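You operate a simulated robot arm through the tools that you are given. There is no shell and no other tool.

The job below is to be done with a simulated robot arm. You get a single attempt, and the scene is never put back.

JOB
Cool the room: both sill vents to FULL, top vent to HALF, till the room gauge shows GOOD.
Fine: unlatch each vent first; the vents stay open.

Only the result counts: the job must be done as asked and must still hold three seconds after the hand-in. Knocking over, shifting, dropping, spilling or breaking anything else fails it.

ROBOT AND FRAMES
A 6-joint arm with a two-finger gripper, fixed in place. Base frame: the origin is on the floor under the middle of its stand, x ahead of it, y to its left, z up; the work surface is at about z = 950. Lengths are in mm, angles in degrees, forces in N, time in s.
It reaches about 1417 mm from its shoulder. Its first joint turns from -166.0 to 166.0 degrees. Payload 3.43 kg.
The TCP is the grasp point between the finger pads, 20 mm short of the fingertips. In the tool frame z runs along the fingers and y along their closing line. The gripper opens to 190 mm; its body begins 248 mm behind the TCP.
Orientation is that of the tool frame in the base frame, as a unit quaternion [w, x, y, z]. With the fingers straight down and closing along the base's y, the tool's x points along the base's -x, its y along +y and its z along -z.

CONTROLS
- The arm moves only by the tool send_rows. Its argument "series" is a list of rows, each a list of 3 entries, a list of its own where there are three numbers: the closure, from 0 (fully open) to 1 (shut), then the shift along the tool's x, y, z in mm, then the turn, a rotation vector about the tool's x, y, z in degrees. In form: [[claw, [x, y, z], [wx, wy, wz]], ...]. A call has 1 to 20 rows; each row shifts and turns the commanded pose from where the row before left it, along the tool's axes as they then stand. Each row takes 0.2 s and may step no farther than 50 mm and 8.6 degrees from the row before; otherwise, or with a gripper value out of range, the whole call is refused. Where a pose cannot be reached the arm comes as near as it can. A force on the tool above 40 N (or 10 N above the force at the start of the call, whichever is more), or a blocked arm, ends the call early, and 0.2 s more pass. The fingers move at their own pace (about 153 mm/s each) and stop on an object; they squeeze with about 25 N. The grip force told is the motor's: it shows also when the fingers shut on nothing. Time passes only in rows, and 0.2 s behind the last, so rows that do not move let the fingers close. It gives the time, the measured TCP pose, the force on the tool (base axes), the opening and the grip force at its end, in the units of the frame above (readings bear some noise), with the torque about the TCP (base axes, N m) and any sound that the robot's microphone picked up.
- Cameras (640 x 400 px; columns grow to the right, rows downward): "scene" is fixed at [404.6, 495.8, 1524.6]; the picture's right is [-0.96, -0.28, 0.00], its down [-0.12, 0.41, -0.91] and it looks along [0.25, -0.87, -0.43] (base axes); focal length 314 px, centre (320, 200). "wrist" rides on the gripper at [70, -8, -288] in the tool frame; the picture's right is [0.12, 0.99, 0.00], its down [-0.96, 0.12, -0.25] and it looks along [-0.24, 0.03, 0.97] (tool axes); focal length 261 px, centre (320, 200).
- get_image(camera): a new picture of that camera. It takes no simulated time.
- slide_trunk(by): moves the trunk up (or, below 0, down) by that many mm; the arm rides with it, the base frame stays. It gives what a move gives, with no picture.
- probe_pixels(camera, pixels): for up to 12 pixels [column, row] of the newest picture of that camera ("zoom" is the newest enlarged one), the place [x, y, z] in the base frame of the surface seen there, good to about 2 mm, but the place of the scene camera against the robot may be out by one fixed shift of up to 12 mm in any direction. It takes no simulated time.
- close_up(camera, box): a new picture of the part [left, top, right, bottom] of that camera's present view, enlarged. It takes no simulated time.
- close_job(): hands the job in; it is judged then, once.

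Open the gripper and draw the arm clear of the work before you hand the job in, unless the task says otherwise.

The tools are called after "Call:" by a JSON object that holds its "fn" and its "kwargs". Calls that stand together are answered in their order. send_rows: Moves the arm, as the interface text tells. Its arguments: {"type":"object","properties":{"series":{"type":"array","items":{"type":"array"}}},"required":["series"]} The other tools are called the same way: slide_trunk (by) moves the trunk up or down; get_image (camera) takes a picture; probe_pixels (camera, pixels) gives the place of the surface under pixels of a picture; close_up (camera, box) takes an enlarged picture of a part of a camera's view; close_job () hands the job in.

At the start:

```text
t: 0.0
position: [660.0, -475.9, 1232.1]
orientation: [0.0, 0.0, 1.0, 0.0]
contact_force: [0.6, 0.1, 0.0]
wrist_torque: [-0.02, -0.03, -0.01]
grip_width: 190.1
gripper_force: 0.1
trunk travel left (down, up): [-300.0, 140.0]
```

scene: 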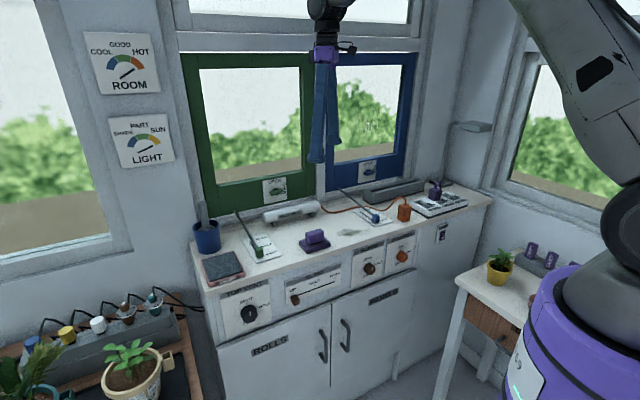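
wrist: 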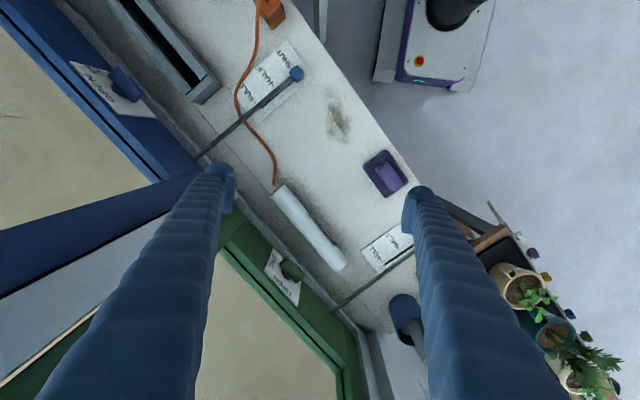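

The pictures show a green and a blue window, each with a rod over a marked card on the sill, and panels with knobs below. I'll enlarge parts of the scene to read the labels before moving anything.

Call:
{"fn": "close_up", "kwargs": {"camera": "scene", "box": [190, 160, 350, 260]}}

Call:
{"fn": "close_up", "kwargs": {"camera": "scene", "box": [330, 140, 490, 240]}}

Call:
{"fn": "close_up", "kwargs": {"camera": "scene", "box": [200, 230, 440, 380]}}

Call:
{"fn": "close_up", "kwargs": {"camera": "scene", "box": [80, 20, 190, 180]}}

Call:
{"fn": "close_up", "kwargs": {"camera": "scene", "box": [160, 0, 450, 100]}}

```text
4.00 times, centred on (270, 210) of scene
```

zoom: 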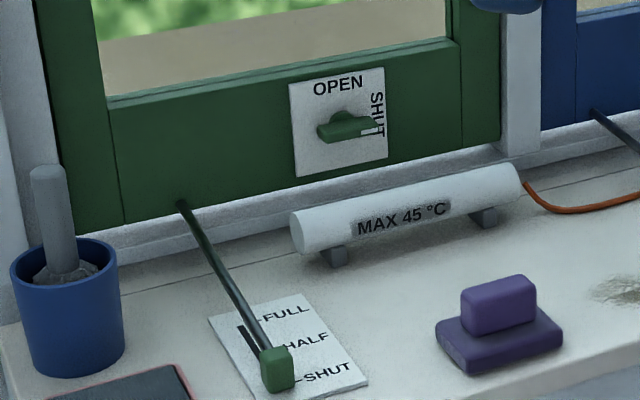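

```text
4.00 times, centred on (410, 190) of scene
```

zoom: 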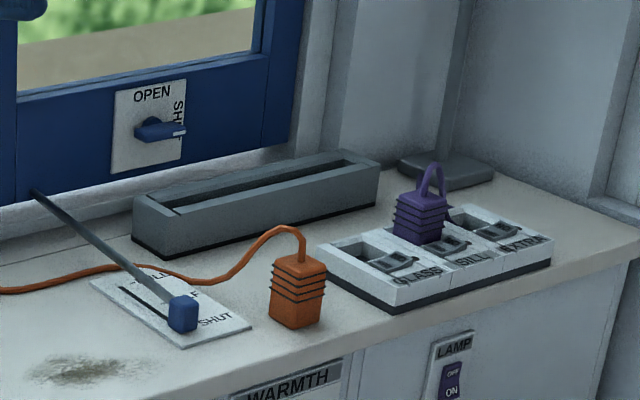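

```text
2.67 times, centred on (320, 305) of scene
```

zoom: 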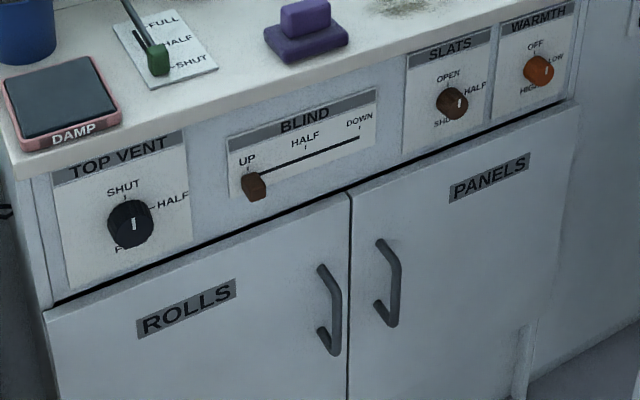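

```text
2.50 times, centred on (135, 100) of scene
```

zoom: 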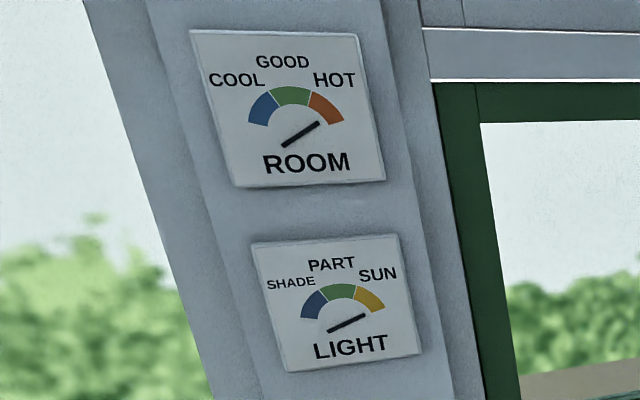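

```text
2.21 times, centred on (305, 50) of scene
```

zoom: 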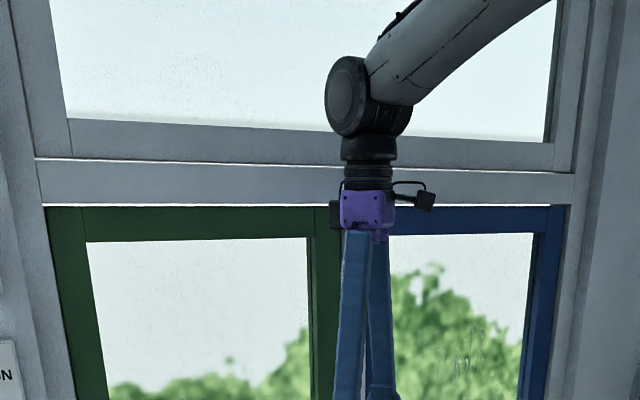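

The latches both point right to SHUT, and the levers are at SHUT. I'll enlarge the top vent knob and the dials for detail, and look for a latch on the top vent.

Call:
{"fn": "close_up", "kwargs": {"camera": "scene", "box": [205, 270, 285, 350]}}

Call:
{"fn": "close_up", "kwargs": {"camera": "scene", "box": [350, 225, 460, 295]}}

Call:
{"fn": "close_up", "kwargs": {"camera": "wrist", "box": [0, 0, 320, 200]}}

Call:
{"fn": "close_up", "kwargs": {"camera": "wrist", "box": [200, 150, 520, 350]}}

Call:
{"fn": "probe_pixels", "kwargs": {"camera": "scene", "pixels": [[259, 251], [239, 213], [274, 190], [375, 218], [341, 190], [367, 171], [250, 314], [206, 235], [314, 238], [290, 212], [220, 290], [280, 322]]}}

```text
5.00 times, centred on (245, 310) of scene
```

zoom: 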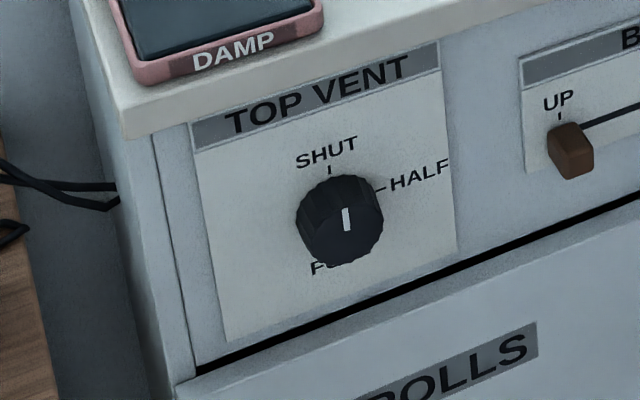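

```text
5.71 times, centred on (405, 260) of scene
```

zoom: 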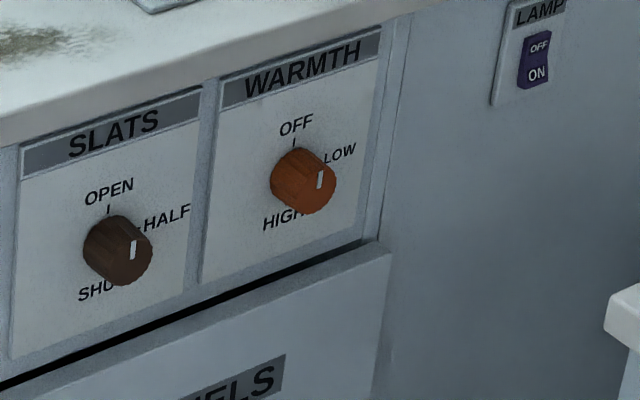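

```text
2.00 times, centred on (160, 100) of wrist
```

zoom: 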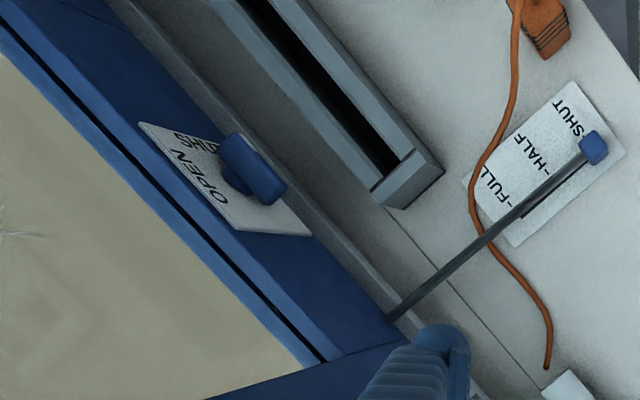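

```text
2.00 times, centred on (360, 250) of wrist
```

zoom: 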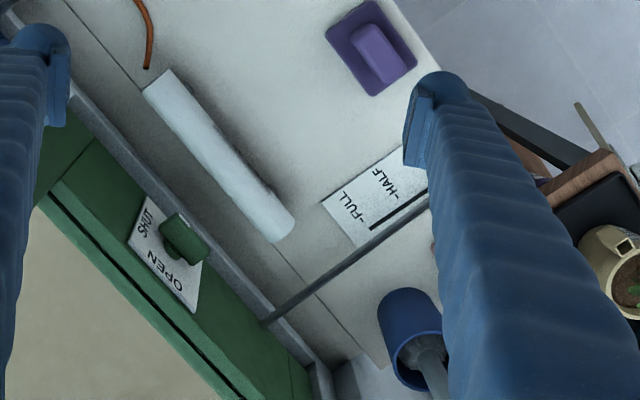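

```text
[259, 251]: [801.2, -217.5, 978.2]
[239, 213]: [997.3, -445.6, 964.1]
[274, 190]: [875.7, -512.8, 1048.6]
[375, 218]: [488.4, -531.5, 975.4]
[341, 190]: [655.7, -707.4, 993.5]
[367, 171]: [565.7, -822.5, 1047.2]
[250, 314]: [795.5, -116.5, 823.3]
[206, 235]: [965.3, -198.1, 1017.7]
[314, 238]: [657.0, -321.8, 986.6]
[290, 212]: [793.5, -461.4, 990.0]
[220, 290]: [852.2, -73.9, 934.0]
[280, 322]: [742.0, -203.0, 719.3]
```

The layout is now clear. The window wall runs at 45° in the base frame, with the latches at about z=1048, the levers on the sill, and the top vent knob on the cabinet front. I'll back away from the window, turn to face it and tip the fingers forward, which lets the wrist camera see the latches and the top window.

Call:
{"fn": "send_rows", "kwargs": {"series": [[0.3, [30, 30, 0], [0, 0, 0]], [0.6, [30, 30, 0], [0, 0, 0]], [0.7, [0, 0, 0], [0, 0, 8.5]], [0.7, [0, 0, 0], [0, 0, 8.5]], [0.7, [0, 0, 0], [0, 0, 8.5]], [0.7, [0, 0, 0], [0, 0, 8.5]], [0.7, [0, 0, 0], [0, 0, 8.5]], [0.7, [0, 0, 0], [0, 0, 2.5]], [0.7, [0, 0, 0], [0, 0, 0]]]}}

Call:
{"fn": "probe_pixels", "kwargs": {"camera": "scene", "pixels": [[404, 208], [437, 190], [440, 205], [393, 192], [215, 268], [208, 205], [300, 295], [370, 268], [402, 257], [478, 126], [560, 300], [380, 62]]}}

```text
t: 2.0
position: [599.3, -414.5, 1231.7]
orientation: [0.0, 0.384, 0.923, 0.001]
contact_force: [-0.1, -0.6, -1.2]
wrist_torque: [0.0, 0.0, -0.04]
grip_width: 57.4
gripper_force: 0.0
trunk travel left (down, up): [-300.0, 140.0]
```

```text
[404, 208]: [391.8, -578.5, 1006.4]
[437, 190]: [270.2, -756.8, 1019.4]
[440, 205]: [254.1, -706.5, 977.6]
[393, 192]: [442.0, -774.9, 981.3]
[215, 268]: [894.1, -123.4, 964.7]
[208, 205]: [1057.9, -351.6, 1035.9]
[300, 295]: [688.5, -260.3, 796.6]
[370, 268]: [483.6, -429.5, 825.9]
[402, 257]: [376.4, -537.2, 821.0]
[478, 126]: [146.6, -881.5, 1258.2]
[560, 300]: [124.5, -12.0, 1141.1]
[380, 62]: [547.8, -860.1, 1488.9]
```

The tool now faces the wall at 45°, with the TCP about 717 mm out along the wall normal. Next I tip the fingers forward to horizontal and look.

Call:
{"fn": "send_rows", "kwargs": {"series": [[0.7, [0, 0, 0], [0, -8.5, 0]], [0.7, [0, 0, 0], [0, -8.5, 0]], [0.7, [0, 0, 0], [0, -8.5, 0]], [0.7, [0, 0, 0], [0, -8.5, 0]], [0.7, [0, 0, 0], [0, -8.5, 0]], [0.7, [0, 0, 0], [0, -8.5, 0]], [0.7, [0, 0, 0], [0, -8.5, 0]], [0.7, [0, 0, 0], [0, -8.5, 0]], [0.7, [0, 0, 0], [0, -8.5, 0]], [0.7, [0, 0, 0], [0, -8.5, 0]], [0.7, [0, 0, 0], [0, -5, 0]]]}}

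Call:
{"fn": "get_image", "kwargs": {"camera": "wrist"}}

Call:
{"fn": "get_image", "kwargs": {"camera": "scene"}}

```text
t: 4.4
position: [667.3, -461.1, 1292.8]
orientation: [0.577, 0.27, 0.71, -0.299]
contact_force: [-0.1, 0.7, 0.3]
wrist_torque: [0.0, 0.02, 0.06]
grip_width: 57.2
gripper_force: 0.0
out of reach, approached as far as the arm can: row 5, 6, 8, 9, 10, 11
trunk travel left (down, up): [-300.0, 140.0]
```

```text
taken
```

wrist: 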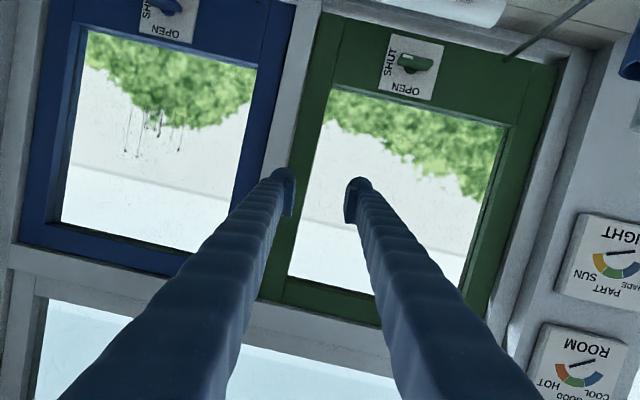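

```text
taken
```

scene: 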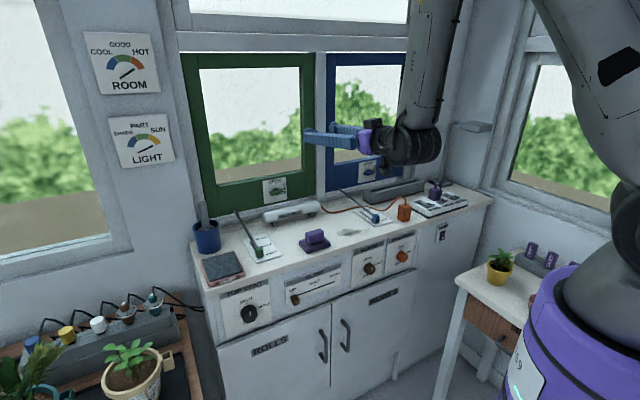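

The arm ran into its limits when tipping up: measured z is 1292.8 and the tool is not quite level. The shoulder is high relative to the work, so I'll lower the trunk 150 mm to make horizontal poses at about z=1050 easier.

Call:
{"fn": "slide_trunk", "kwargs": {"by": -150}}

Call:
{"fn": "get_image", "kwargs": {"camera": "scene"}}

Call:
{"fn": "get_image", "kwargs": {"camera": "wrist"}}

```text
t: 6.2
position: [666.1, -462.5, 1142.0]
orientation: [0.576, 0.269, 0.711, -0.299]
contact_force: [0.1, 0.0, 0.3]
wrist_torque: [-0.01, -0.01, 0.0]
grip_width: 57.1
gripper_force: 0.0
trunk travel left (down, up): [-150.0, 290.0]
```

```text
taken
```

scene: 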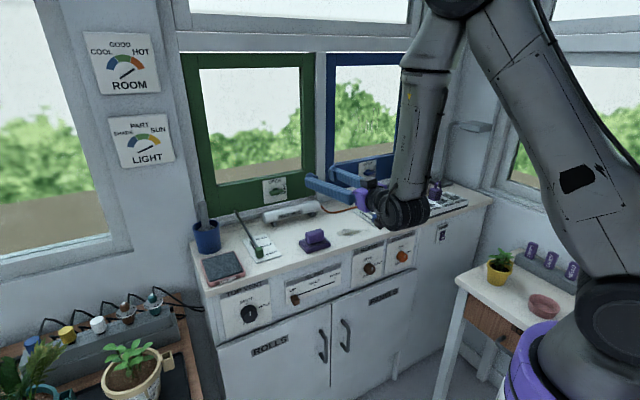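

```text
taken
```

wrist: 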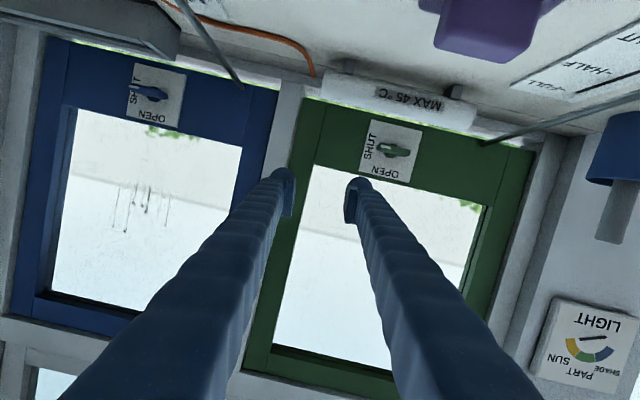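

The trunk lowered cleanly, and the wrist view now shows the green latch at (393,150) and the blue one at (150,92). I'll probe these with the wrist camera, which has no fixed shift, and zoom in.

Call:
{"fn": "probe_pixels", "kwargs": {"camera": "wrist", "pixels": [[393, 150], [380, 149], [405, 153], [150, 92], [136, 89], [163, 95], [365, 170], [420, 130], [480, 142], [240, 85], [400, 100], [500, 20]]}}

Call:
{"fn": "close_up", "kwargs": {"camera": "wrist", "box": [330, 100, 450, 200]}}

Call:
{"fn": "close_up", "kwargs": {"camera": "wrist", "box": [90, 40, 210, 140]}}

```text
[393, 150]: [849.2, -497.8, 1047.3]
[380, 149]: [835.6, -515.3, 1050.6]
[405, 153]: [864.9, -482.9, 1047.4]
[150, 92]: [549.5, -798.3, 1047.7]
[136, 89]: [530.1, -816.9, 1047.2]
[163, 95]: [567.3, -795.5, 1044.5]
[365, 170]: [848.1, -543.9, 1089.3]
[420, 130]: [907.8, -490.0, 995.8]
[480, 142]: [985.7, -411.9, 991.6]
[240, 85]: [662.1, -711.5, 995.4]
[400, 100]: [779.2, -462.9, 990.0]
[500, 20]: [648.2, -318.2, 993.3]
```

```text
4.00 times, centred on (390, 150) of wrist
```

zoom: 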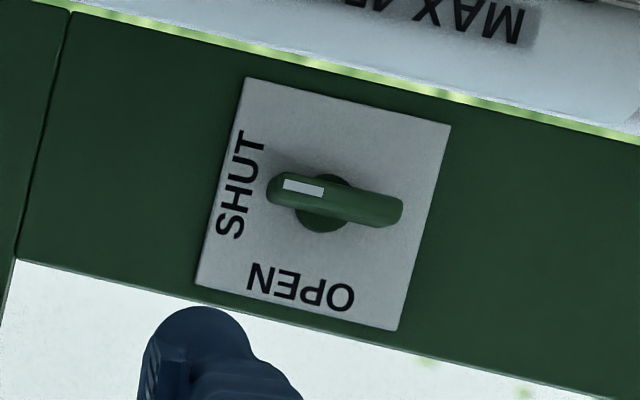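

```text
4.00 times, centred on (150, 90) of wrist
```

zoom: 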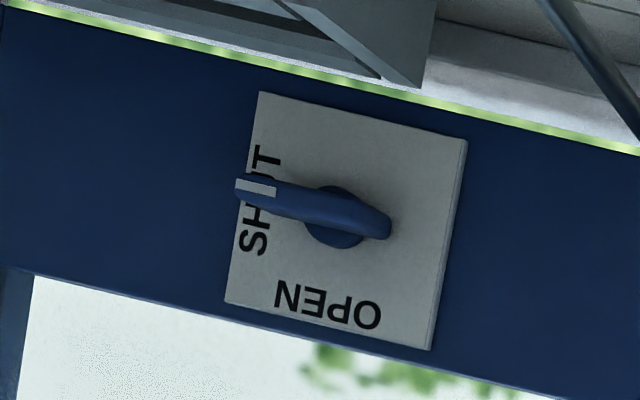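

Probing puts the green latch bar centre at about (849,-498,1047) and the blue at about (549,-798,1047). Each bar is roughly 58 mm long and 13 mm thick, standing about 32 mm proud of its plate. A still row will show whether the command resumes from the measured pose.

Call:
{"fn": "send_rows", "kwargs": {"series": [[0.7, [0, 0, 0], [0, 0, 0]]]}}

```text
t: 6.5
position: [665.1, -462.6, 1142.9]
orientation: [0.576, 0.27, 0.711, -0.3]
contact_force: [0.5, -0.3, 0.2]
wrist_torque: [0.01, 0.04, 0.01]
grip_width: 57.1
gripper_force: 0.0
trunk travel left (down, up): [-150.0, 290.0]
```

The pose held with no reach warning, so commands start from where the arm actually is. Now I roll the tool about 97° into the pre-grasp orientation for the green latch: level, yawed 20° left of the wall normal, closing vertically.

Call:
{"fn": "send_rows", "kwargs": {"series": [[0.7, [0, 0, 0], [-2.162, 0.817, 7.765]], [0.7, [0, 0, 0], [-2.162, 0.817, 7.765]], [0.7, [0, 0, 0], [-2.162, 0.817, 7.765]], [0.7, [0, 0, 0], [-2.162, 0.817, 7.765]], [0.7, [0, 0, 0], [-2.162, 0.817, 7.765]], [0.7, [0, 0, 0], [-2.162, 0.817, 7.765]], [0.7, [0, 0, 0], [-2.162, 0.817, 7.765]], [0.7, [0, 0, 0], [-2.162, 0.817, 7.765]], [0.7, [0, 0, 0], [-2.162, 0.817, 7.765]], [0.7, [0, 0, 0], [-2.162, 0.817, 7.765]], [0.7, [0, 0, 0], [-2.162, 0.817, 7.765]], [0.7, [0, 0, 0], [-2.162, 0.817, 7.765]]]}}

Call:
{"fn": "get_image", "kwargs": {"camera": "wrist"}}

Call:
{"fn": "get_image", "kwargs": {"camera": "scene"}}

```text
t: 9.2
position: [666.3, -462.7, 1142.3]
orientation: [0.577, 0.269, 0.711, -0.299]
contact_force: [0.5, -0.2, 0.3]
wrist_torque: [-0.02, 0.05, 0.01]
grip_width: 57.0
gripper_force: 0.0
out of reach, approached as far as the arm can: row 1, 2, 3, 4, 5, 6, 7, 8, 9, 10, 11, 12
trunk travel left (down, up): [-150.0, 290.0]
```

```text
taken
```

wrist: 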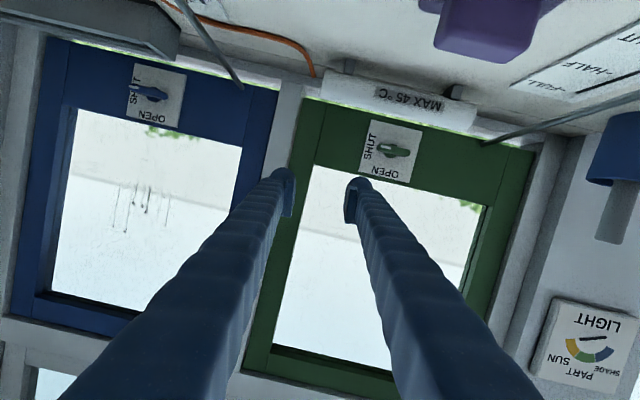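

```text
taken
```

scene: 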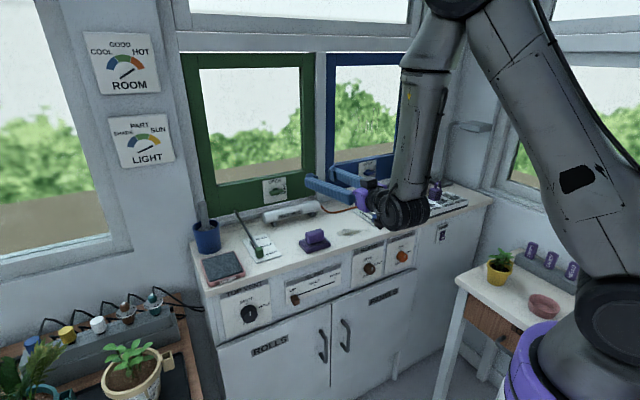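

The roll was refused because the arm is jammed against a joint limit in this folded posture. I'll move the TCP about 90 mm toward the wall at this height, z≈1142 and clear of the latches, to unfold the arm, and then retry.

Call:
{"fn": "send_rows", "kwargs": {"series": [[0.7, [-6.4, 1.4, 39.4], [0, 0, 0]], [0.7, [-6.4, 1.4, 39.4], [0, 0, 0]], [0.7, [0, 0, 0], [0, 0, 0]]]}}

```text
t: 9.9
position: [723.0, -519.2, 1141.8]
orientation: [0.576, 0.27, 0.711, -0.299]
contact_force: [0.4, -0.6, 0.1]
wrist_torque: [-0.02, -0.03, 0.08]
grip_width: 57.2
gripper_force: 0.0
trunk travel left (down, up): [-150.0, 290.0]
```

The forward move worked exactly, putting the TCP at (723,-519,1142). I'll retry three rows of the same roll from here.

Call:
{"fn": "send_rows", "kwargs": {"series": [[0.7, [0, 0, 0], [-2.162, 0.817, 7.765]], [0.7, [0, 0, 0], [-2.162, 0.817, 7.765]], [0.7, [0, 0, 0], [-2.162, 0.817, 7.765]]]}}

```text
t: 10.8
position: [721.9, -518.0, 1142.1]
orientation: [0.583, 0.284, 0.707, -0.283]
contact_force: [0.3, -0.1, 0.8]
wrist_torque: [0.0, -0.01, 0.03]
grip_width: 57.2
gripper_force: 0.0
out of reach, approached as far as the arm can: row 1, 2, 3
trunk travel left (down, up): [-150.0, 290.0]
```

Positive roll is blocked, which suggests the last joint is at its limit. I'll try rolling the other way about the tool axis.

Call:
{"fn": "send_rows", "kwargs": {"series": [[0.7, [0, 0, 0], [0, 0, -8]], [0.7, [0, 0, 0], [0, 0, -8]], [0.7, [0, 0, 0], [0, 0, -8]]]}}

```text
t: 11.6
position: [722.4, -517.1, 1142.0]
orientation: [0.511, 0.128, 0.752, -0.397]
contact_force: [-1.0, 0.4, 0.4]
wrist_torque: [0.03, 0.02, -0.03]
grip_width: 56.9
gripper_force: 0.0
trunk travel left (down, up): [-150.0, 290.0]
```

Negative roll works, so I'll reach the latch with y pointing down and roll further negative to turn it. I'll rotate the remaining ~68° into that start orientation at this safe spot, and probe the heater top to check finger clearance.

Call:
{"fn": "send_rows", "kwargs": {"series": [[0.75, [0, 0, 0], [-0.469, -3.166, -7.839]], [0.8, [0, 0, 0], [-0.469, -3.166, -7.839]], [0.8, [0, 0, 0], [-0.469, -3.166, -7.839]], [0.8, [0, 0, 0], [-0.469, -3.166, -7.839]], [0.8, [0, 0, 0], [-0.469, -3.166, -7.839]], [0.8, [0, 0, 0], [-0.469, -3.166, -7.839]], [0.8, [0, 0, 0], [-0.469, -3.166, -7.839]], [0.8, [0, 0, 0], [-0.469, -3.166, -7.839]], [0.8, [0, 0, 0], [0, 0, 0]]]}}

Call:
{"fn": "get_image", "kwargs": {"camera": "wrist"}}

Call:
{"fn": "get_image", "kwargs": {"camera": "scene"}}

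```text
t: 13.6
position: [799.4, -327.9, 1144.0]
orientation: [-0.345, 0.346, -0.615, 0.619]
contact_force: [0.1, 1.8, -0.2]
wrist_torque: [-0.01, 0.02, -0.23]
grip_width: 37.9
gripper_force: 0.0
out of reach, approached as far as the arm can: row 2, 3, 4, 5, 6, 7, 8
trunk travel left (down, up): [-150.0, 290.0]
```

```text
taken
```

wrist: 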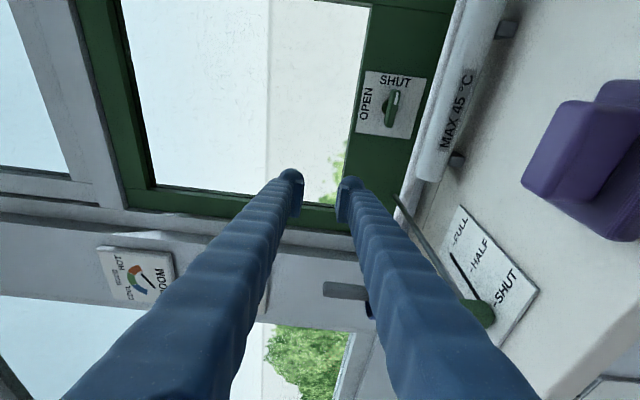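

```text
taken
```

scene: 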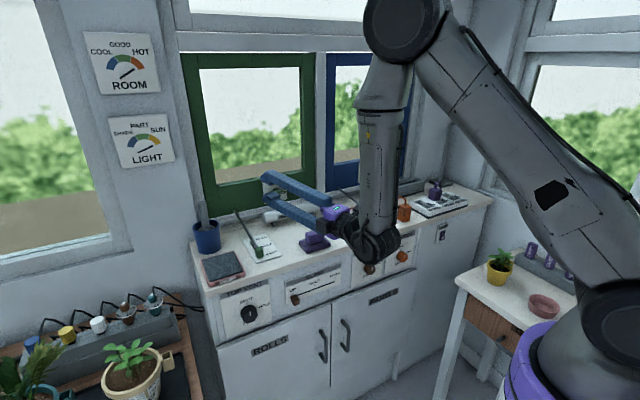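

The orientation is nearly right now: closing vertical, level, yaw about -31°. The TCP slid to (799,-328,1144), though, because of the limits. I'll translate right and forward toward a pre-grasp in front of the green latch, staying high.

Call:
{"fn": "send_rows", "kwargs": {"series": [[0.8, [40, 0, 10], [0, 0, 0]], [0.8, [40, 0, 15], [0, 0, 0]], [0.8, [40, 0, 15], [0, 0, 0]], [0.8, [0, 0, 0], [0, 0, 0]]]}}

Call:
{"fn": "probe_pixels", "kwargs": {"camera": "wrist", "pixels": [[392, 92], [390, 110], [398, 95], [440, 110], [452, 60], [425, 155], [470, 85], [372, 125], [483, 312], [575, 130], [345, 200], [291, 190]]}}

```text
t: 14.6
position: [795.4, -373.9, 1139.9]
orientation: [-0.332, 0.329, -0.624, 0.626]
contact_force: [-0.5, -0.7, 1.2]
wrist_torque: [0.0, 0.0, 0.03]
grip_width: 37.7
gripper_force: 0.1
out of reach, approached as far as the arm can: row 1, 2, 3
trunk travel left (down, up): [-150.0, 290.0]
```

```text
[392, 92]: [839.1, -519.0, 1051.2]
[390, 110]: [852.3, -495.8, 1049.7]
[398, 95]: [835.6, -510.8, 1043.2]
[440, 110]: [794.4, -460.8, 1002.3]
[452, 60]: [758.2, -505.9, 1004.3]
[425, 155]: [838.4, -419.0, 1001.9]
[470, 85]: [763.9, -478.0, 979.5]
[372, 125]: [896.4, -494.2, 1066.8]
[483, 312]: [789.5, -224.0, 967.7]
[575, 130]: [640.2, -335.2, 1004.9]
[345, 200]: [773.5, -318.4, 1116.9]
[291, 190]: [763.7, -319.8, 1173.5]
```

The bar sits at z≈1048 with its ends at s≈-226 and -280. The heater top is at about z=1005, so the lower finger would graze it if I came in level. The arm also keeps hitting a wrist limit, so I'll look closely at its posture before choosing an approach.

Call:
{"fn": "close_up", "kwargs": {"camera": "scene", "box": [240, 120, 480, 300]}}

Call:
{"fn": "get_image", "kwargs": {"camera": "scene"}}

Call:
{"fn": "get_image", "kwargs": {"camera": "wrist"}}

```text
2.22 times, centred on (360, 210) of scene
```

zoom: 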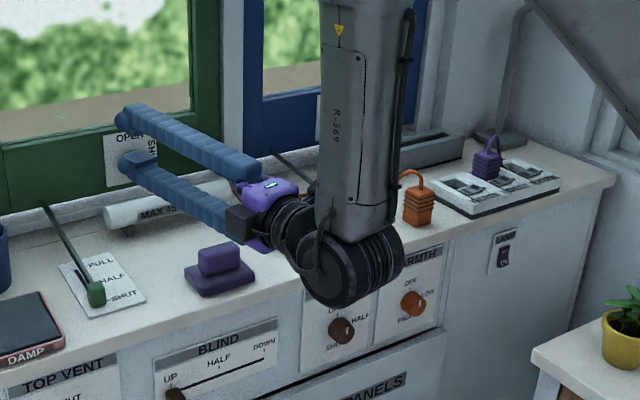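

```text
taken
```

scene: 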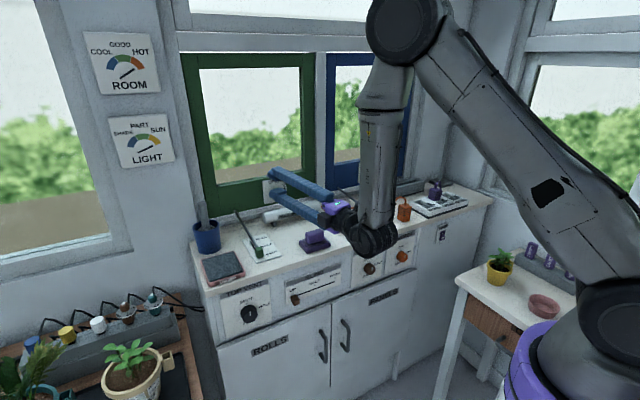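

```text
taken
```

wrist: 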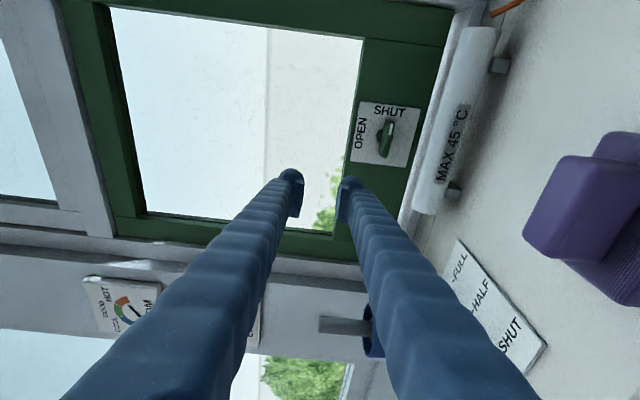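

The wrist is a roll–bend–roll type, and the bend joint is maxed out because the forearm hangs straight down. Raising the hand and lowering the trunk fully should flatten the forearm, so I raise the TCP 160 mm first.

Call:
{"fn": "send_rows", "kwargs": {"series": [[0.8, [0, -40, 0], [0, 0, 0]], [0.8, [0, -40, 0], [0, 0, 0]], [0.8, [0, -40, 0], [0, 0, 0]], [0.8, [0, -40, 0], [0, 0, 0]], [0.8, [0, 0, 0], [0, 0, 0]]]}}

```text
t: 15.8
position: [801.3, -344.1, 1304.7]
orientation: [-0.344, 0.342, -0.617, 0.619]
contact_force: [0.5, 0.2, 0.4]
wrist_torque: [0.0, 0.0, -0.01]
grip_width: 38.0
gripper_force: 0.0
out of reach, approached as far as the arm can: row 1, 2
trunk travel left (down, up): [-150.0, 290.0]
```

It rose to z=1305 and the last rows were within reach again. Now I lower the trunk by the remaining 150 mm, which brings the TCP to about z=1155, still above everything on the sill.

Call:
{"fn": "slide_trunk", "kwargs": {"by": -150}}

Call:
{"fn": "get_image", "kwargs": {"camera": "scene"}}

```text
t: 17.5
position: [800.1, -344.1, 1154.9]
orientation: [-0.345, 0.341, -0.617, 0.619]
contact_force: [0.3, 0.0, -0.5]
wrist_torque: [-0.03, 0.01, 0.02]
grip_width: 37.6
gripper_force: 0.1
trunk travel left (down, up): [0.0, 440.0]
```

```text
taken
```

scene: 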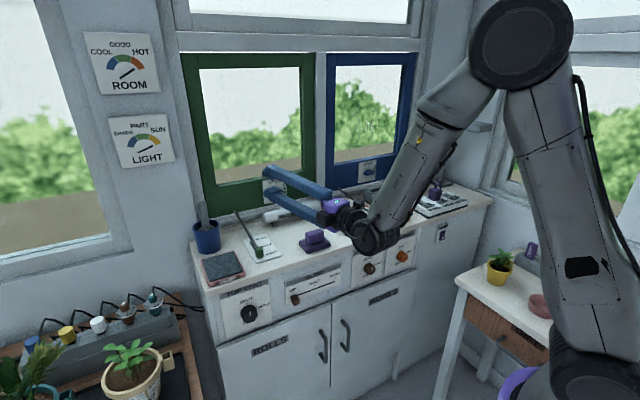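

The arm is now in a far better posture. I'll push the latch bar with closed fingers instead of gripping it, coming from above at a 35° downward pitch with the fingers side by side. First I rotate about 92° into that orientation.

Call:
{"fn": "send_rows", "kwargs": {"series": [[0.9, [0, 0, 0], [-3.372, -1.579, -7.527]], [1, [0, 0, 0], [-3.372, -1.579, -7.527]], [1, [0, 0, 0], [-3.372, -1.579, -7.527]], [1, [0, 0, 0], [-3.372, -1.579, -7.527]], [1, [0, 0, 0], [-3.372, -1.579, -7.527]], [1, [0, 0, 0], [-3.372, -1.579, -7.527]], [1, [0, 0, 0], [-3.372, -1.579, -7.527]], [1, [0, 0, 0], [-3.372, -1.579, -7.527]], [1, [0, 0, 0], [-3.372, -1.579, -7.527]], [1, [0, 0, 0], [-3.372, -1.579, -7.527]], [1, [0, 0, 0], [-3.372, -1.579, -7.527]], [1, [0, 0, 0], [0, 0, 0]]]}}

Call:
{"fn": "get_image", "kwargs": {"camera": "wrist"}}

Call:
{"fn": "get_image", "kwargs": {"camera": "scene"}}

```text
t: 20.1
position: [806.0, -334.0, 1155.6]
orientation: [0.177, 0.82, -0.338, 0.426]
contact_force: [1.3, 0.1, 0.2]
wrist_torque: [0.0, 0.03, -0.03]
grip_width: 0.0
gripper_force: 25.4
out of reach, approached as far as the arm can: row 1, 2
trunk travel left (down, up): [0.0, 440.0]
```

```text
taken
```

wrist: 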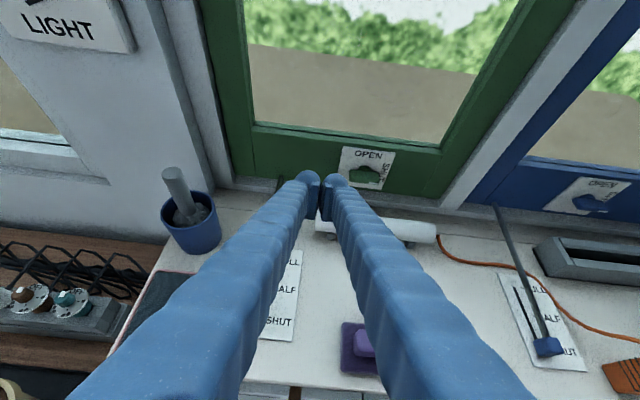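

```text
taken
```

scene: 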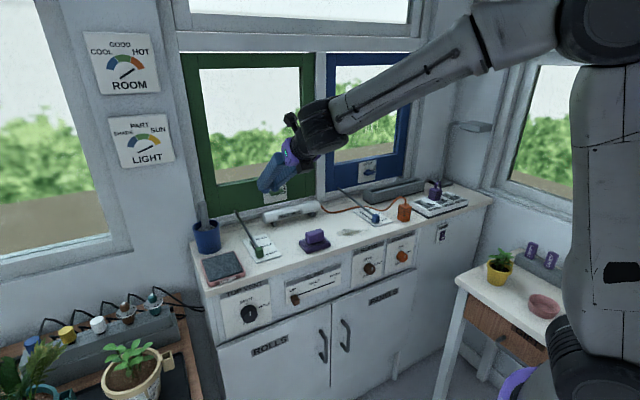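

The wrist view is upright now, with the green latch at (365,170), and the pose matches what I asked for. I'll bring the closed fingertips to just above the left half of the latch bar, at d≈955, s≈-288, z≈1125.

Call:
{"fn": "send_rows", "kwargs": {"series": [[1, [10.7, 22.9, 41.4], [0, 0, 0]], [1, [10.7, 22.9, 41.4], [0, 0, 0]], [1, [19.8, 0, 28.3], [0, 0, 0]], [1, [11.5, 0, 16.4], [0, 0, 0]], [1, [0, 0, 0], [0, 0, 0]]]}}

Call:
{"fn": "get_image", "kwargs": {"camera": "wrist"}}

Call:
{"fn": "close_up", "kwargs": {"camera": "scene", "box": [220, 130, 340, 230]}}

```text
t: 21.3
position: [867.8, -464.3, 1126.6]
orientation: [0.177, 0.82, -0.338, 0.427]
contact_force: [-0.4, -0.2, -0.8]
wrist_torque: [0.01, 0.01, -0.01]
grip_width: 0.0
gripper_force: 25.1
trunk travel left (down, up): [0.0, 440.0]
```

```text
taken
```

wrist: 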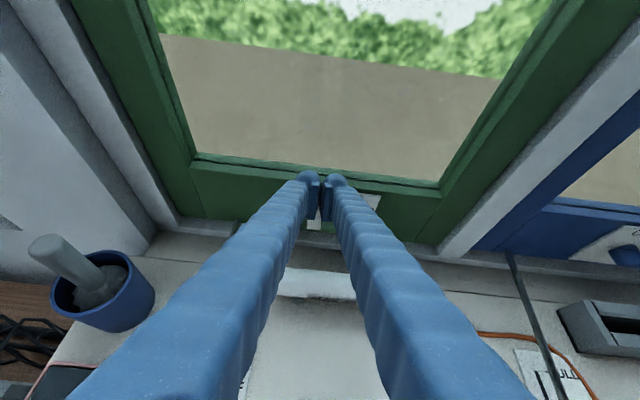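

```text
4.00 times, centred on (280, 180) of scene
```

zoom: 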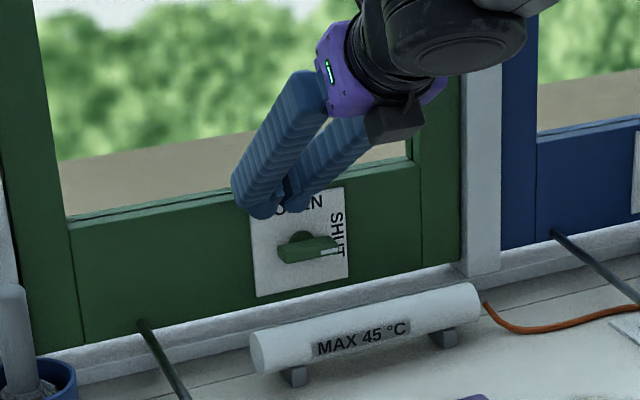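

The scene close-up shows the fingertips above the bar's left half, but they look wide. I'll zoom the wrist camera on the tips to judge the right edge relative to the latch pivot.

Call:
{"fn": "close_up", "kwargs": {"camera": "wrist", "box": [240, 130, 400, 240]}}

Call:
{"fn": "probe_pixels", "kwargs": {"camera": "wrist", "pixels": [[308, 172], [334, 174], [345, 182], [298, 182], [312, 200], [327, 200], [340, 200], [368, 205], [220, 205], [440, 210]]}}

```text
3.64 times, centred on (320, 185) of wrist
```

zoom: 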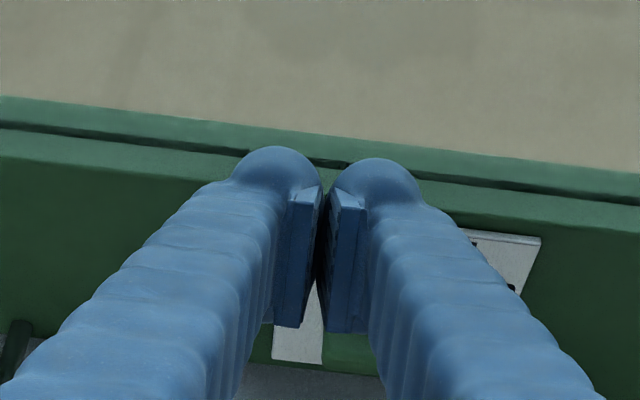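

```text
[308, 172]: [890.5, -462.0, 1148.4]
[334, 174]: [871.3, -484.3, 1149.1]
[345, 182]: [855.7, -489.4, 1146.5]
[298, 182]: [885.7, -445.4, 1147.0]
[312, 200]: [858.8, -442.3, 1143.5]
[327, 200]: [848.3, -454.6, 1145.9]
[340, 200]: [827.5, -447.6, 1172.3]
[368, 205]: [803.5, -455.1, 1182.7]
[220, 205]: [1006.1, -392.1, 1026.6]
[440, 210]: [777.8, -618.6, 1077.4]
```

The fingertips are about 56 mm wide together, with their underside about 21 mm below the TCP. I'll shift to s≈-288, d≈955 and press straight down on the bar's left half, watching the force.

Call:
{"fn": "send_rows", "kwargs": {"series": [[1, [7.5, -3, 10.6], [0, 0, 0]], [1, [-24.6, 0, 17.2], [0, 0, 0]], [1, [-12.3, 0, 8.6], [0, 0, 0]], [1, [-6.6, 0, 4.6], [0, 0, 0]], [1, [-6.6, 0, 4.6], [0, 0, 0]], [1, [-6.6, 0, 4.6], [0, 0, 0]]]}}

Call:
{"fn": "close_up", "kwargs": {"camera": "scene", "box": [220, 130, 340, 230]}}

```text
t: 22.7
position: [880.0, -468.0, 1057.0]
orientation: [0.177, 0.82, -0.338, 0.427]
contact_force: [0.1, 1.6, 2.4]
wrist_torque: [-0.03, 0.08, -0.06]
grip_width: 0.3
gripper_force: 25.1
trunk travel left (down, up): [0.0, 440.0]
```

```text
4.00 times, centred on (280, 180) of scene
```

zoom: 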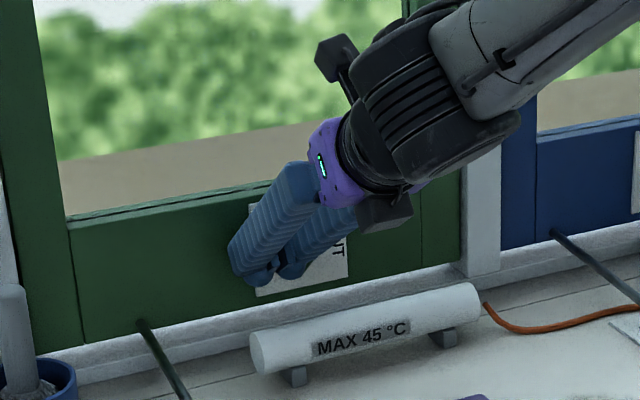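

The force is only about 2 N upward, so the bar is turning easily. I continue down 16 mm, then nudge right to bring the bar to vertical.

Call:
{"fn": "send_rows", "kwargs": {"series": [[1, [-6.6, 0, 4.6], [0, 0, 0]], [1, [-6.6, 0, 4.6], [0, 0, 0]], [1, [0, 3, 0], [0, 0, 0]], [1, [0, 3, 0], [0, 0, 0]], [1, [0, 2, 0], [0, 0, 0]]]}}

Call:
{"fn": "close_up", "kwargs": {"camera": "wrist", "box": [240, 130, 440, 270]}}

Call:
{"fn": "close_up", "kwargs": {"camera": "scene", "box": [220, 130, 340, 230]}}

```text
t: 23.9
position: [878.4, -472.0, 1039.9]
orientation: [0.175, 0.821, -0.335, 0.427]
contact_force: [24.5, 21.8, 5.2]
wrist_torque: [-0.21, 0.17, 0.06]
grip_width: 0.2
gripper_force: 25.5
trunk travel left (down, up): [0.0, 440.0]
```

```text
2.86 times, centred on (340, 200) of wrist
```

zoom: 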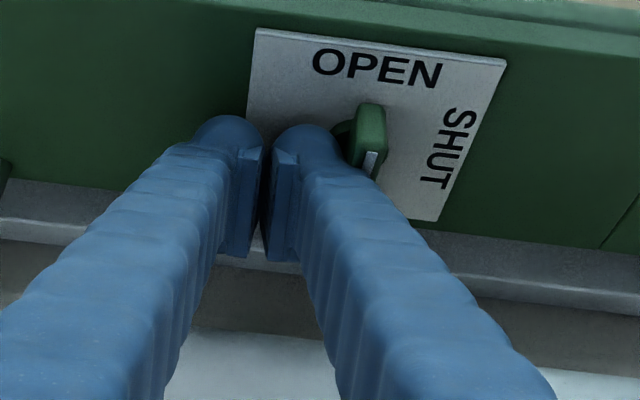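

```text
4.00 times, centred on (280, 180) of scene
```

zoom: 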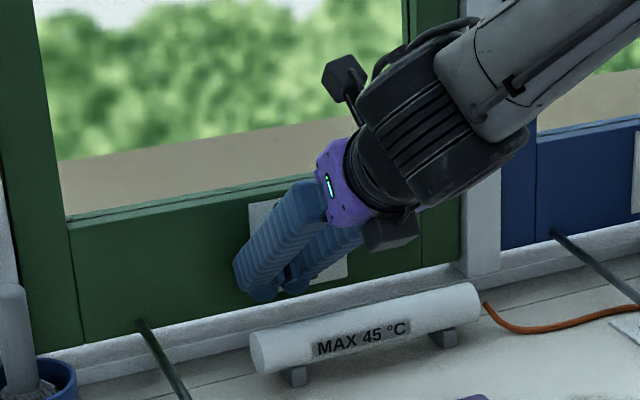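

The force of about 33 N to the left means the bar met its stop, and the white mark appears at the upper end toward OPEN. I'll back off left, then up and away, and check.

Call:
{"fn": "send_rows", "kwargs": {"series": [[1, [0, -10, 0], [0, 0, 0]], [1, [0, -10, 0], [0, 0, 0]], [1, [-10, 0, -35], [0, 0, 0]], [1, [10, 0, -45], [0, 0, 0]], [1, [25, 0, -30], [0, 0, 0]], [1, [0, 0, 0], [0, 0, 0]]]}}

Call:
{"fn": "get_image", "kwargs": {"camera": "wrist"}}

Call:
{"fn": "close_up", "kwargs": {"camera": "scene", "box": [220, 130, 340, 230]}}

```text
t: 25.3
position: [833.5, -406.9, 1124.9]
orientation: [0.178, 0.82, -0.339, 0.426]
contact_force: [-0.4, 0.8, 0.3]
wrist_torque: [0.0, 0.01, 0.0]
grip_width: 0.3
gripper_force: 24.5
trunk travel left (down, up): [0.0, 440.0]
```

```text
taken
```

wrist: 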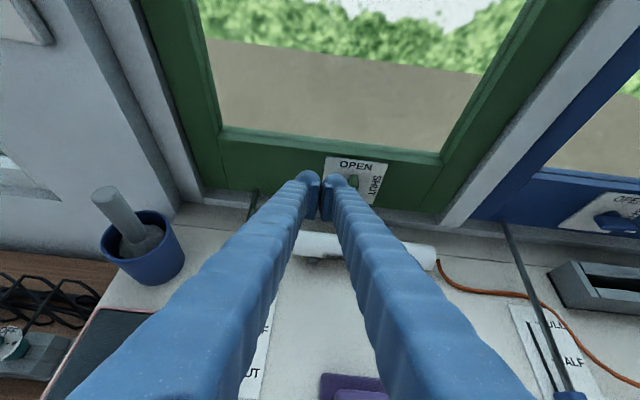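

```text
4.00 times, centred on (280, 180) of scene
```

zoom: 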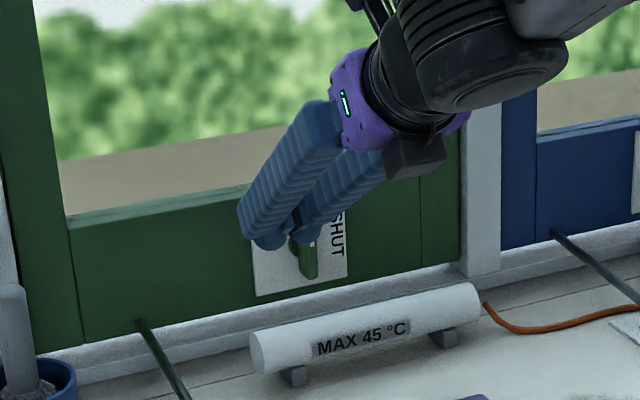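

The green bar is vertical with its white mark at the top, at OPEN. Next I translate 444 mm right along the wall to the same offset at the blue latch, staying at z≈1125.

Call:
{"fn": "send_rows", "kwargs": {"series": [[1, [0, 44.4, 0], [0, 0, 0]], [1, [0, 44.4, 0], [0, 0, 0]], [1, [0, 44.4, 0], [0, 0, 0]], [1, [0, 44.4, 0], [0, 0, 0]], [1, [0, 44.4, 0], [0, 0, 0]], [1, [0, 44.4, 0], [0, 0, 0]], [1, [0, 44.4, 0], [0, 0, 0]], [1, [0, 44.4, 0], [0, 0, 0]], [1, [0, 44.4, 0], [0, 0, 0]], [1, [0, 44.4, 0], [0, 0, 0]], [1, [0, 0, 0], [0, 0, 0]]]}}

Call:
{"fn": "get_image", "kwargs": {"camera": "wrist"}}

Call:
{"fn": "get_image", "kwargs": {"camera": "scene"}}

```text
t: 27.7
position: [520.8, -724.5, 1125.5]
orientation: [0.176, 0.821, -0.338, 0.426]
contact_force: [-0.1, 0.4, -0.5]
wrist_torque: [0.04, -0.04, 0.1]
grip_width: 0.0
gripper_force: 25.2
trunk travel left (down, up): [0.0, 440.0]
```

```text
taken
```

wrist: 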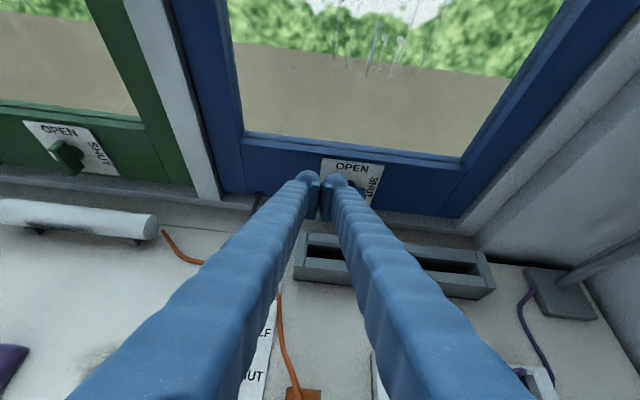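

```text
taken
```

scene: 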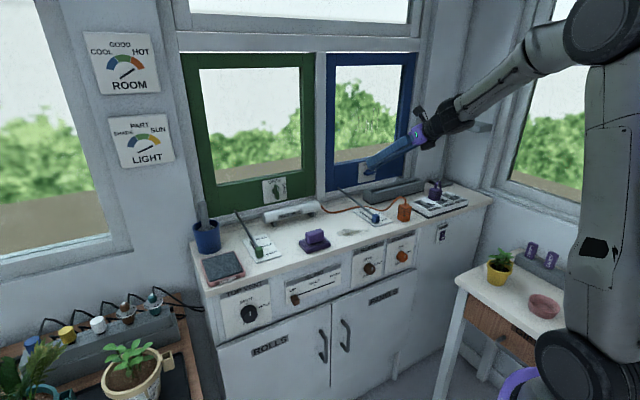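

The blue latch sits at (350,183) in the wrist view, just like the green one earlier. I'll probe the plate edges to confirm the pivot position before pressing.

Call:
{"fn": "close_up", "kwargs": {"camera": "wrist", "box": [280, 130, 440, 230]}}

Call:
{"fn": "probe_pixels", "kwargs": {"camera": "wrist", "pixels": [[325, 162], [380, 166], [377, 185], [352, 163], [344, 236], [300, 250], [40, 130], [105, 170], [60, 155], [68, 150]]}}

```text
4.00 times, centred on (360, 180) of wrist
```

zoom: 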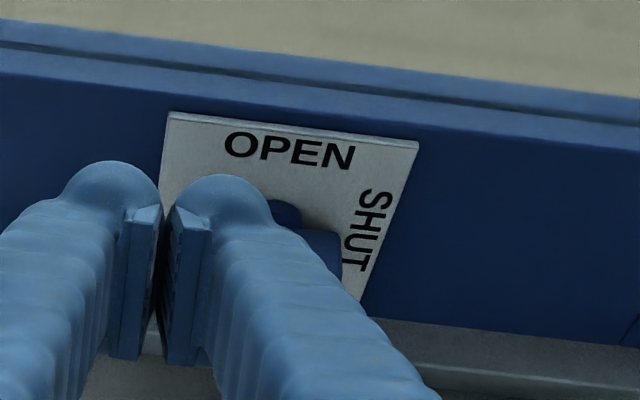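

```text
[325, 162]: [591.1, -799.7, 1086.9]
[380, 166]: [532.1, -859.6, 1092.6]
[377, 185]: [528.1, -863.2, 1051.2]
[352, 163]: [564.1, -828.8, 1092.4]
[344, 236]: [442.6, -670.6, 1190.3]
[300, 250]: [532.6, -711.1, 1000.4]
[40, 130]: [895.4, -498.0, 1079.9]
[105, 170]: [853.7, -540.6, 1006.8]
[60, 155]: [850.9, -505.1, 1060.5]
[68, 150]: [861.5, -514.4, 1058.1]
```

The plate spans s≈143–238, while earlier readings put the bar centre nearer 180–187. I'll probe the boss and the bar end directly in this zoomed view to settle it.

Call:
{"fn": "probe_pixels", "kwargs": {"camera": "zoom", "pixels": [[285, 210], [275, 208], [297, 212], [325, 245], [337, 245], [336, 262], [318, 236], [172, 118], [414, 146], [290, 150]]}}

```text
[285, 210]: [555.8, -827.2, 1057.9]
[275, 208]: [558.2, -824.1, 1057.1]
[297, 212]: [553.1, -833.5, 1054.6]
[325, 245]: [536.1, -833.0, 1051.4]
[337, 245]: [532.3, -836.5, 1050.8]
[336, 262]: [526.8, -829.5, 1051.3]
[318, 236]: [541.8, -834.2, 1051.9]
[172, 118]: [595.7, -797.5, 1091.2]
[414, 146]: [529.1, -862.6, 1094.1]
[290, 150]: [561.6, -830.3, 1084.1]
```

The boss and bar end give a blue pivot at s≈187. I'll run the same press: forward to d≈955 at s≈148, then down on the bar's left half.

Call:
{"fn": "send_rows", "kwargs": {"series": [[1, [22.9, 4, 32.8], [0, 0, 0]], [1, [19.7, 0, 28.2], [0, 0, 0]], [1, [-24.6, 0, 17.2], [0, 0, 0]], [1, [-12.3, 0, 8.6], [0, 0, 0]], [1, [-6.6, 0, 4.6], [0, 0, 0]], [1, [-6.6, 0, 4.6], [0, 0, 0]], [1, [-6.6, 0, 4.6], [0, 0, 0]]]}}

Call:
{"fn": "close_up", "kwargs": {"camera": "wrist", "box": [240, 130, 440, 270]}}

```text
t: 29.3
position: [569.6, -777.8, 1056.1]
orientation: [0.177, 0.82, -0.337, 0.427]
contact_force: [-1.0, 1.4, 1.1]
wrist_torque: [0.01, 0.05, -0.05]
grip_width: 0.0
gripper_force: 24.7
trunk travel left (down, up): [0.0, 440.0]
```

```text
2.86 times, centred on (340, 200) of wrist
```

zoom: 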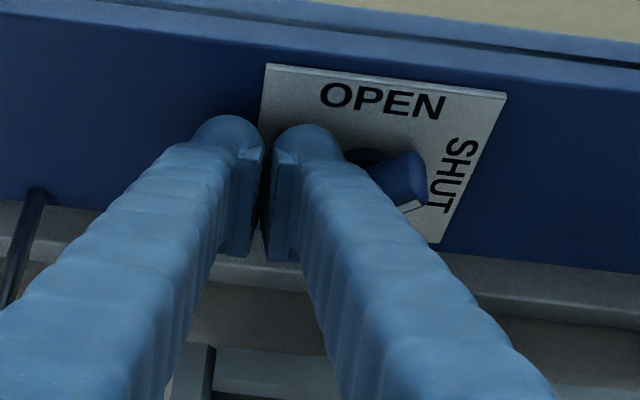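

The bar is tilting up as expected, with its end now at (405,180) in the zoom. I continue down 16 mm and then push right to the stop.

Call:
{"fn": "send_rows", "kwargs": {"series": [[1, [-6.6, 0, 4.6], [0, 0, 0]], [1, [-6.6, 0, 4.6], [0, 0, 0]], [1, [0, 3, 0], [0, 0, 0]], [1, [0, 3, 0], [0, 0, 0]], [1, [0, 2, 0], [0, 0, 0]]]}}

Call:
{"fn": "close_up", "kwargs": {"camera": "wrist", "box": [240, 130, 440, 270]}}

```text
t: 30.5
position: [565.8, -782.6, 1039.8]
orientation: [0.176, 0.82, -0.337, 0.427]
contact_force: [6.8, 10.5, 0.0]
wrist_torque: [-0.08, 0.03, -0.04]
grip_width: 0.0
gripper_force: 25.0
trunk travel left (down, up): [0.0, 440.0]
```

```text
2.86 times, centred on (340, 200) of wrist
```

zoom: 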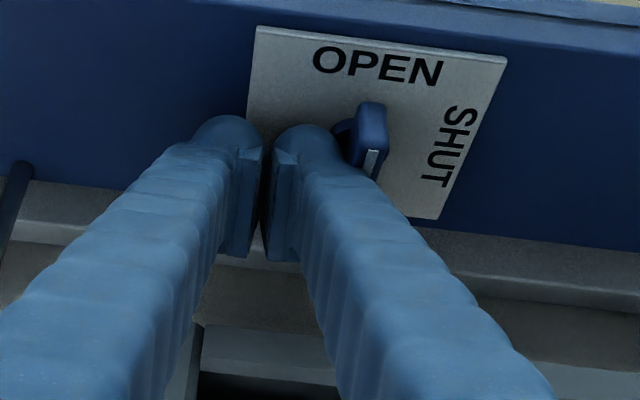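

This matches the green end state, with 12 N of side load. I'll press 1.5 mm more to confirm the stop, then back off left and away.

Call:
{"fn": "send_rows", "kwargs": {"series": [[1, [0, 1.5, 0], [0, 0, 0]]]}}

Call:
{"fn": "send_rows", "kwargs": {"series": [[1, [0, -10, 0], [0, 0, 0]], [1, [0, -10, 0], [0, 0, 0]], [1, [-10, 0, -35], [0, 0, 0]], [1, [10, 0, -45], [0, 0, 0]], [1, [25, 0, -30], [0, 0, 0]], [1, [0, 0, 0], [0, 0, 0]]]}}

Call:
{"fn": "get_image", "kwargs": {"camera": "wrist"}}

Call:
{"fn": "get_image", "kwargs": {"camera": "scene"}}

Call:
{"fn": "close_up", "kwargs": {"camera": "scene", "box": [240, 140, 420, 250]}}

```text
t: 30.9
position: [565.2, -782.9, 1041.1]
orientation: [0.177, 0.82, -0.337, 0.427]
contact_force: [13.8, 19.9, -0.4]
wrist_torque: [0.5, 0.0, 0.53]
grip_width: 0.1
gripper_force: 24.9
trunk travel left (down, up): [0.0, 440.0]
```

```text
t: 32.3
position: [527.9, -715.4, 1124.1]
orientation: [0.177, 0.82, -0.338, 0.426]
contact_force: [0.1, 0.6, 0.3]
wrist_torque: [-0.01, 0.07, -0.05]
grip_width: 0.2
gripper_force: 25.0
trunk travel left (down, up): [0.0, 440.0]
```

```text
taken
```

wrist: 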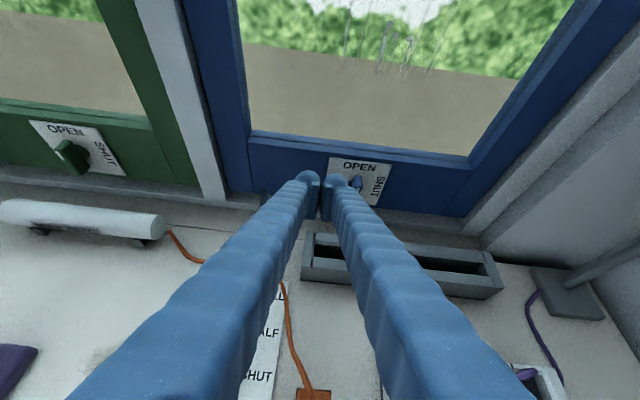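

```text
taken
```

scene: 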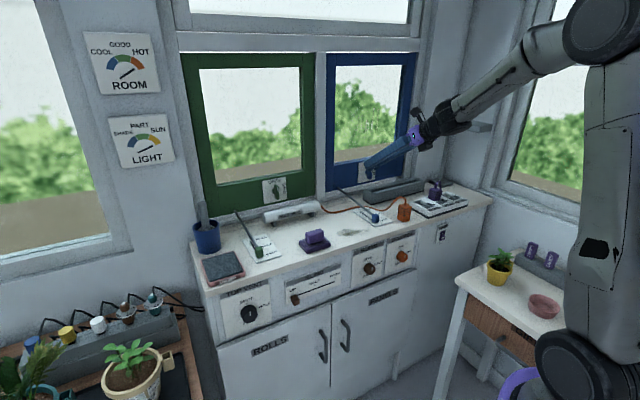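

```text
3.56 times, centred on (330, 195) of scene
```

zoom: 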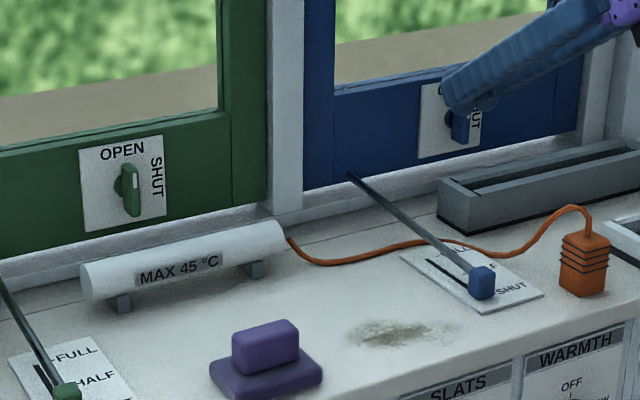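

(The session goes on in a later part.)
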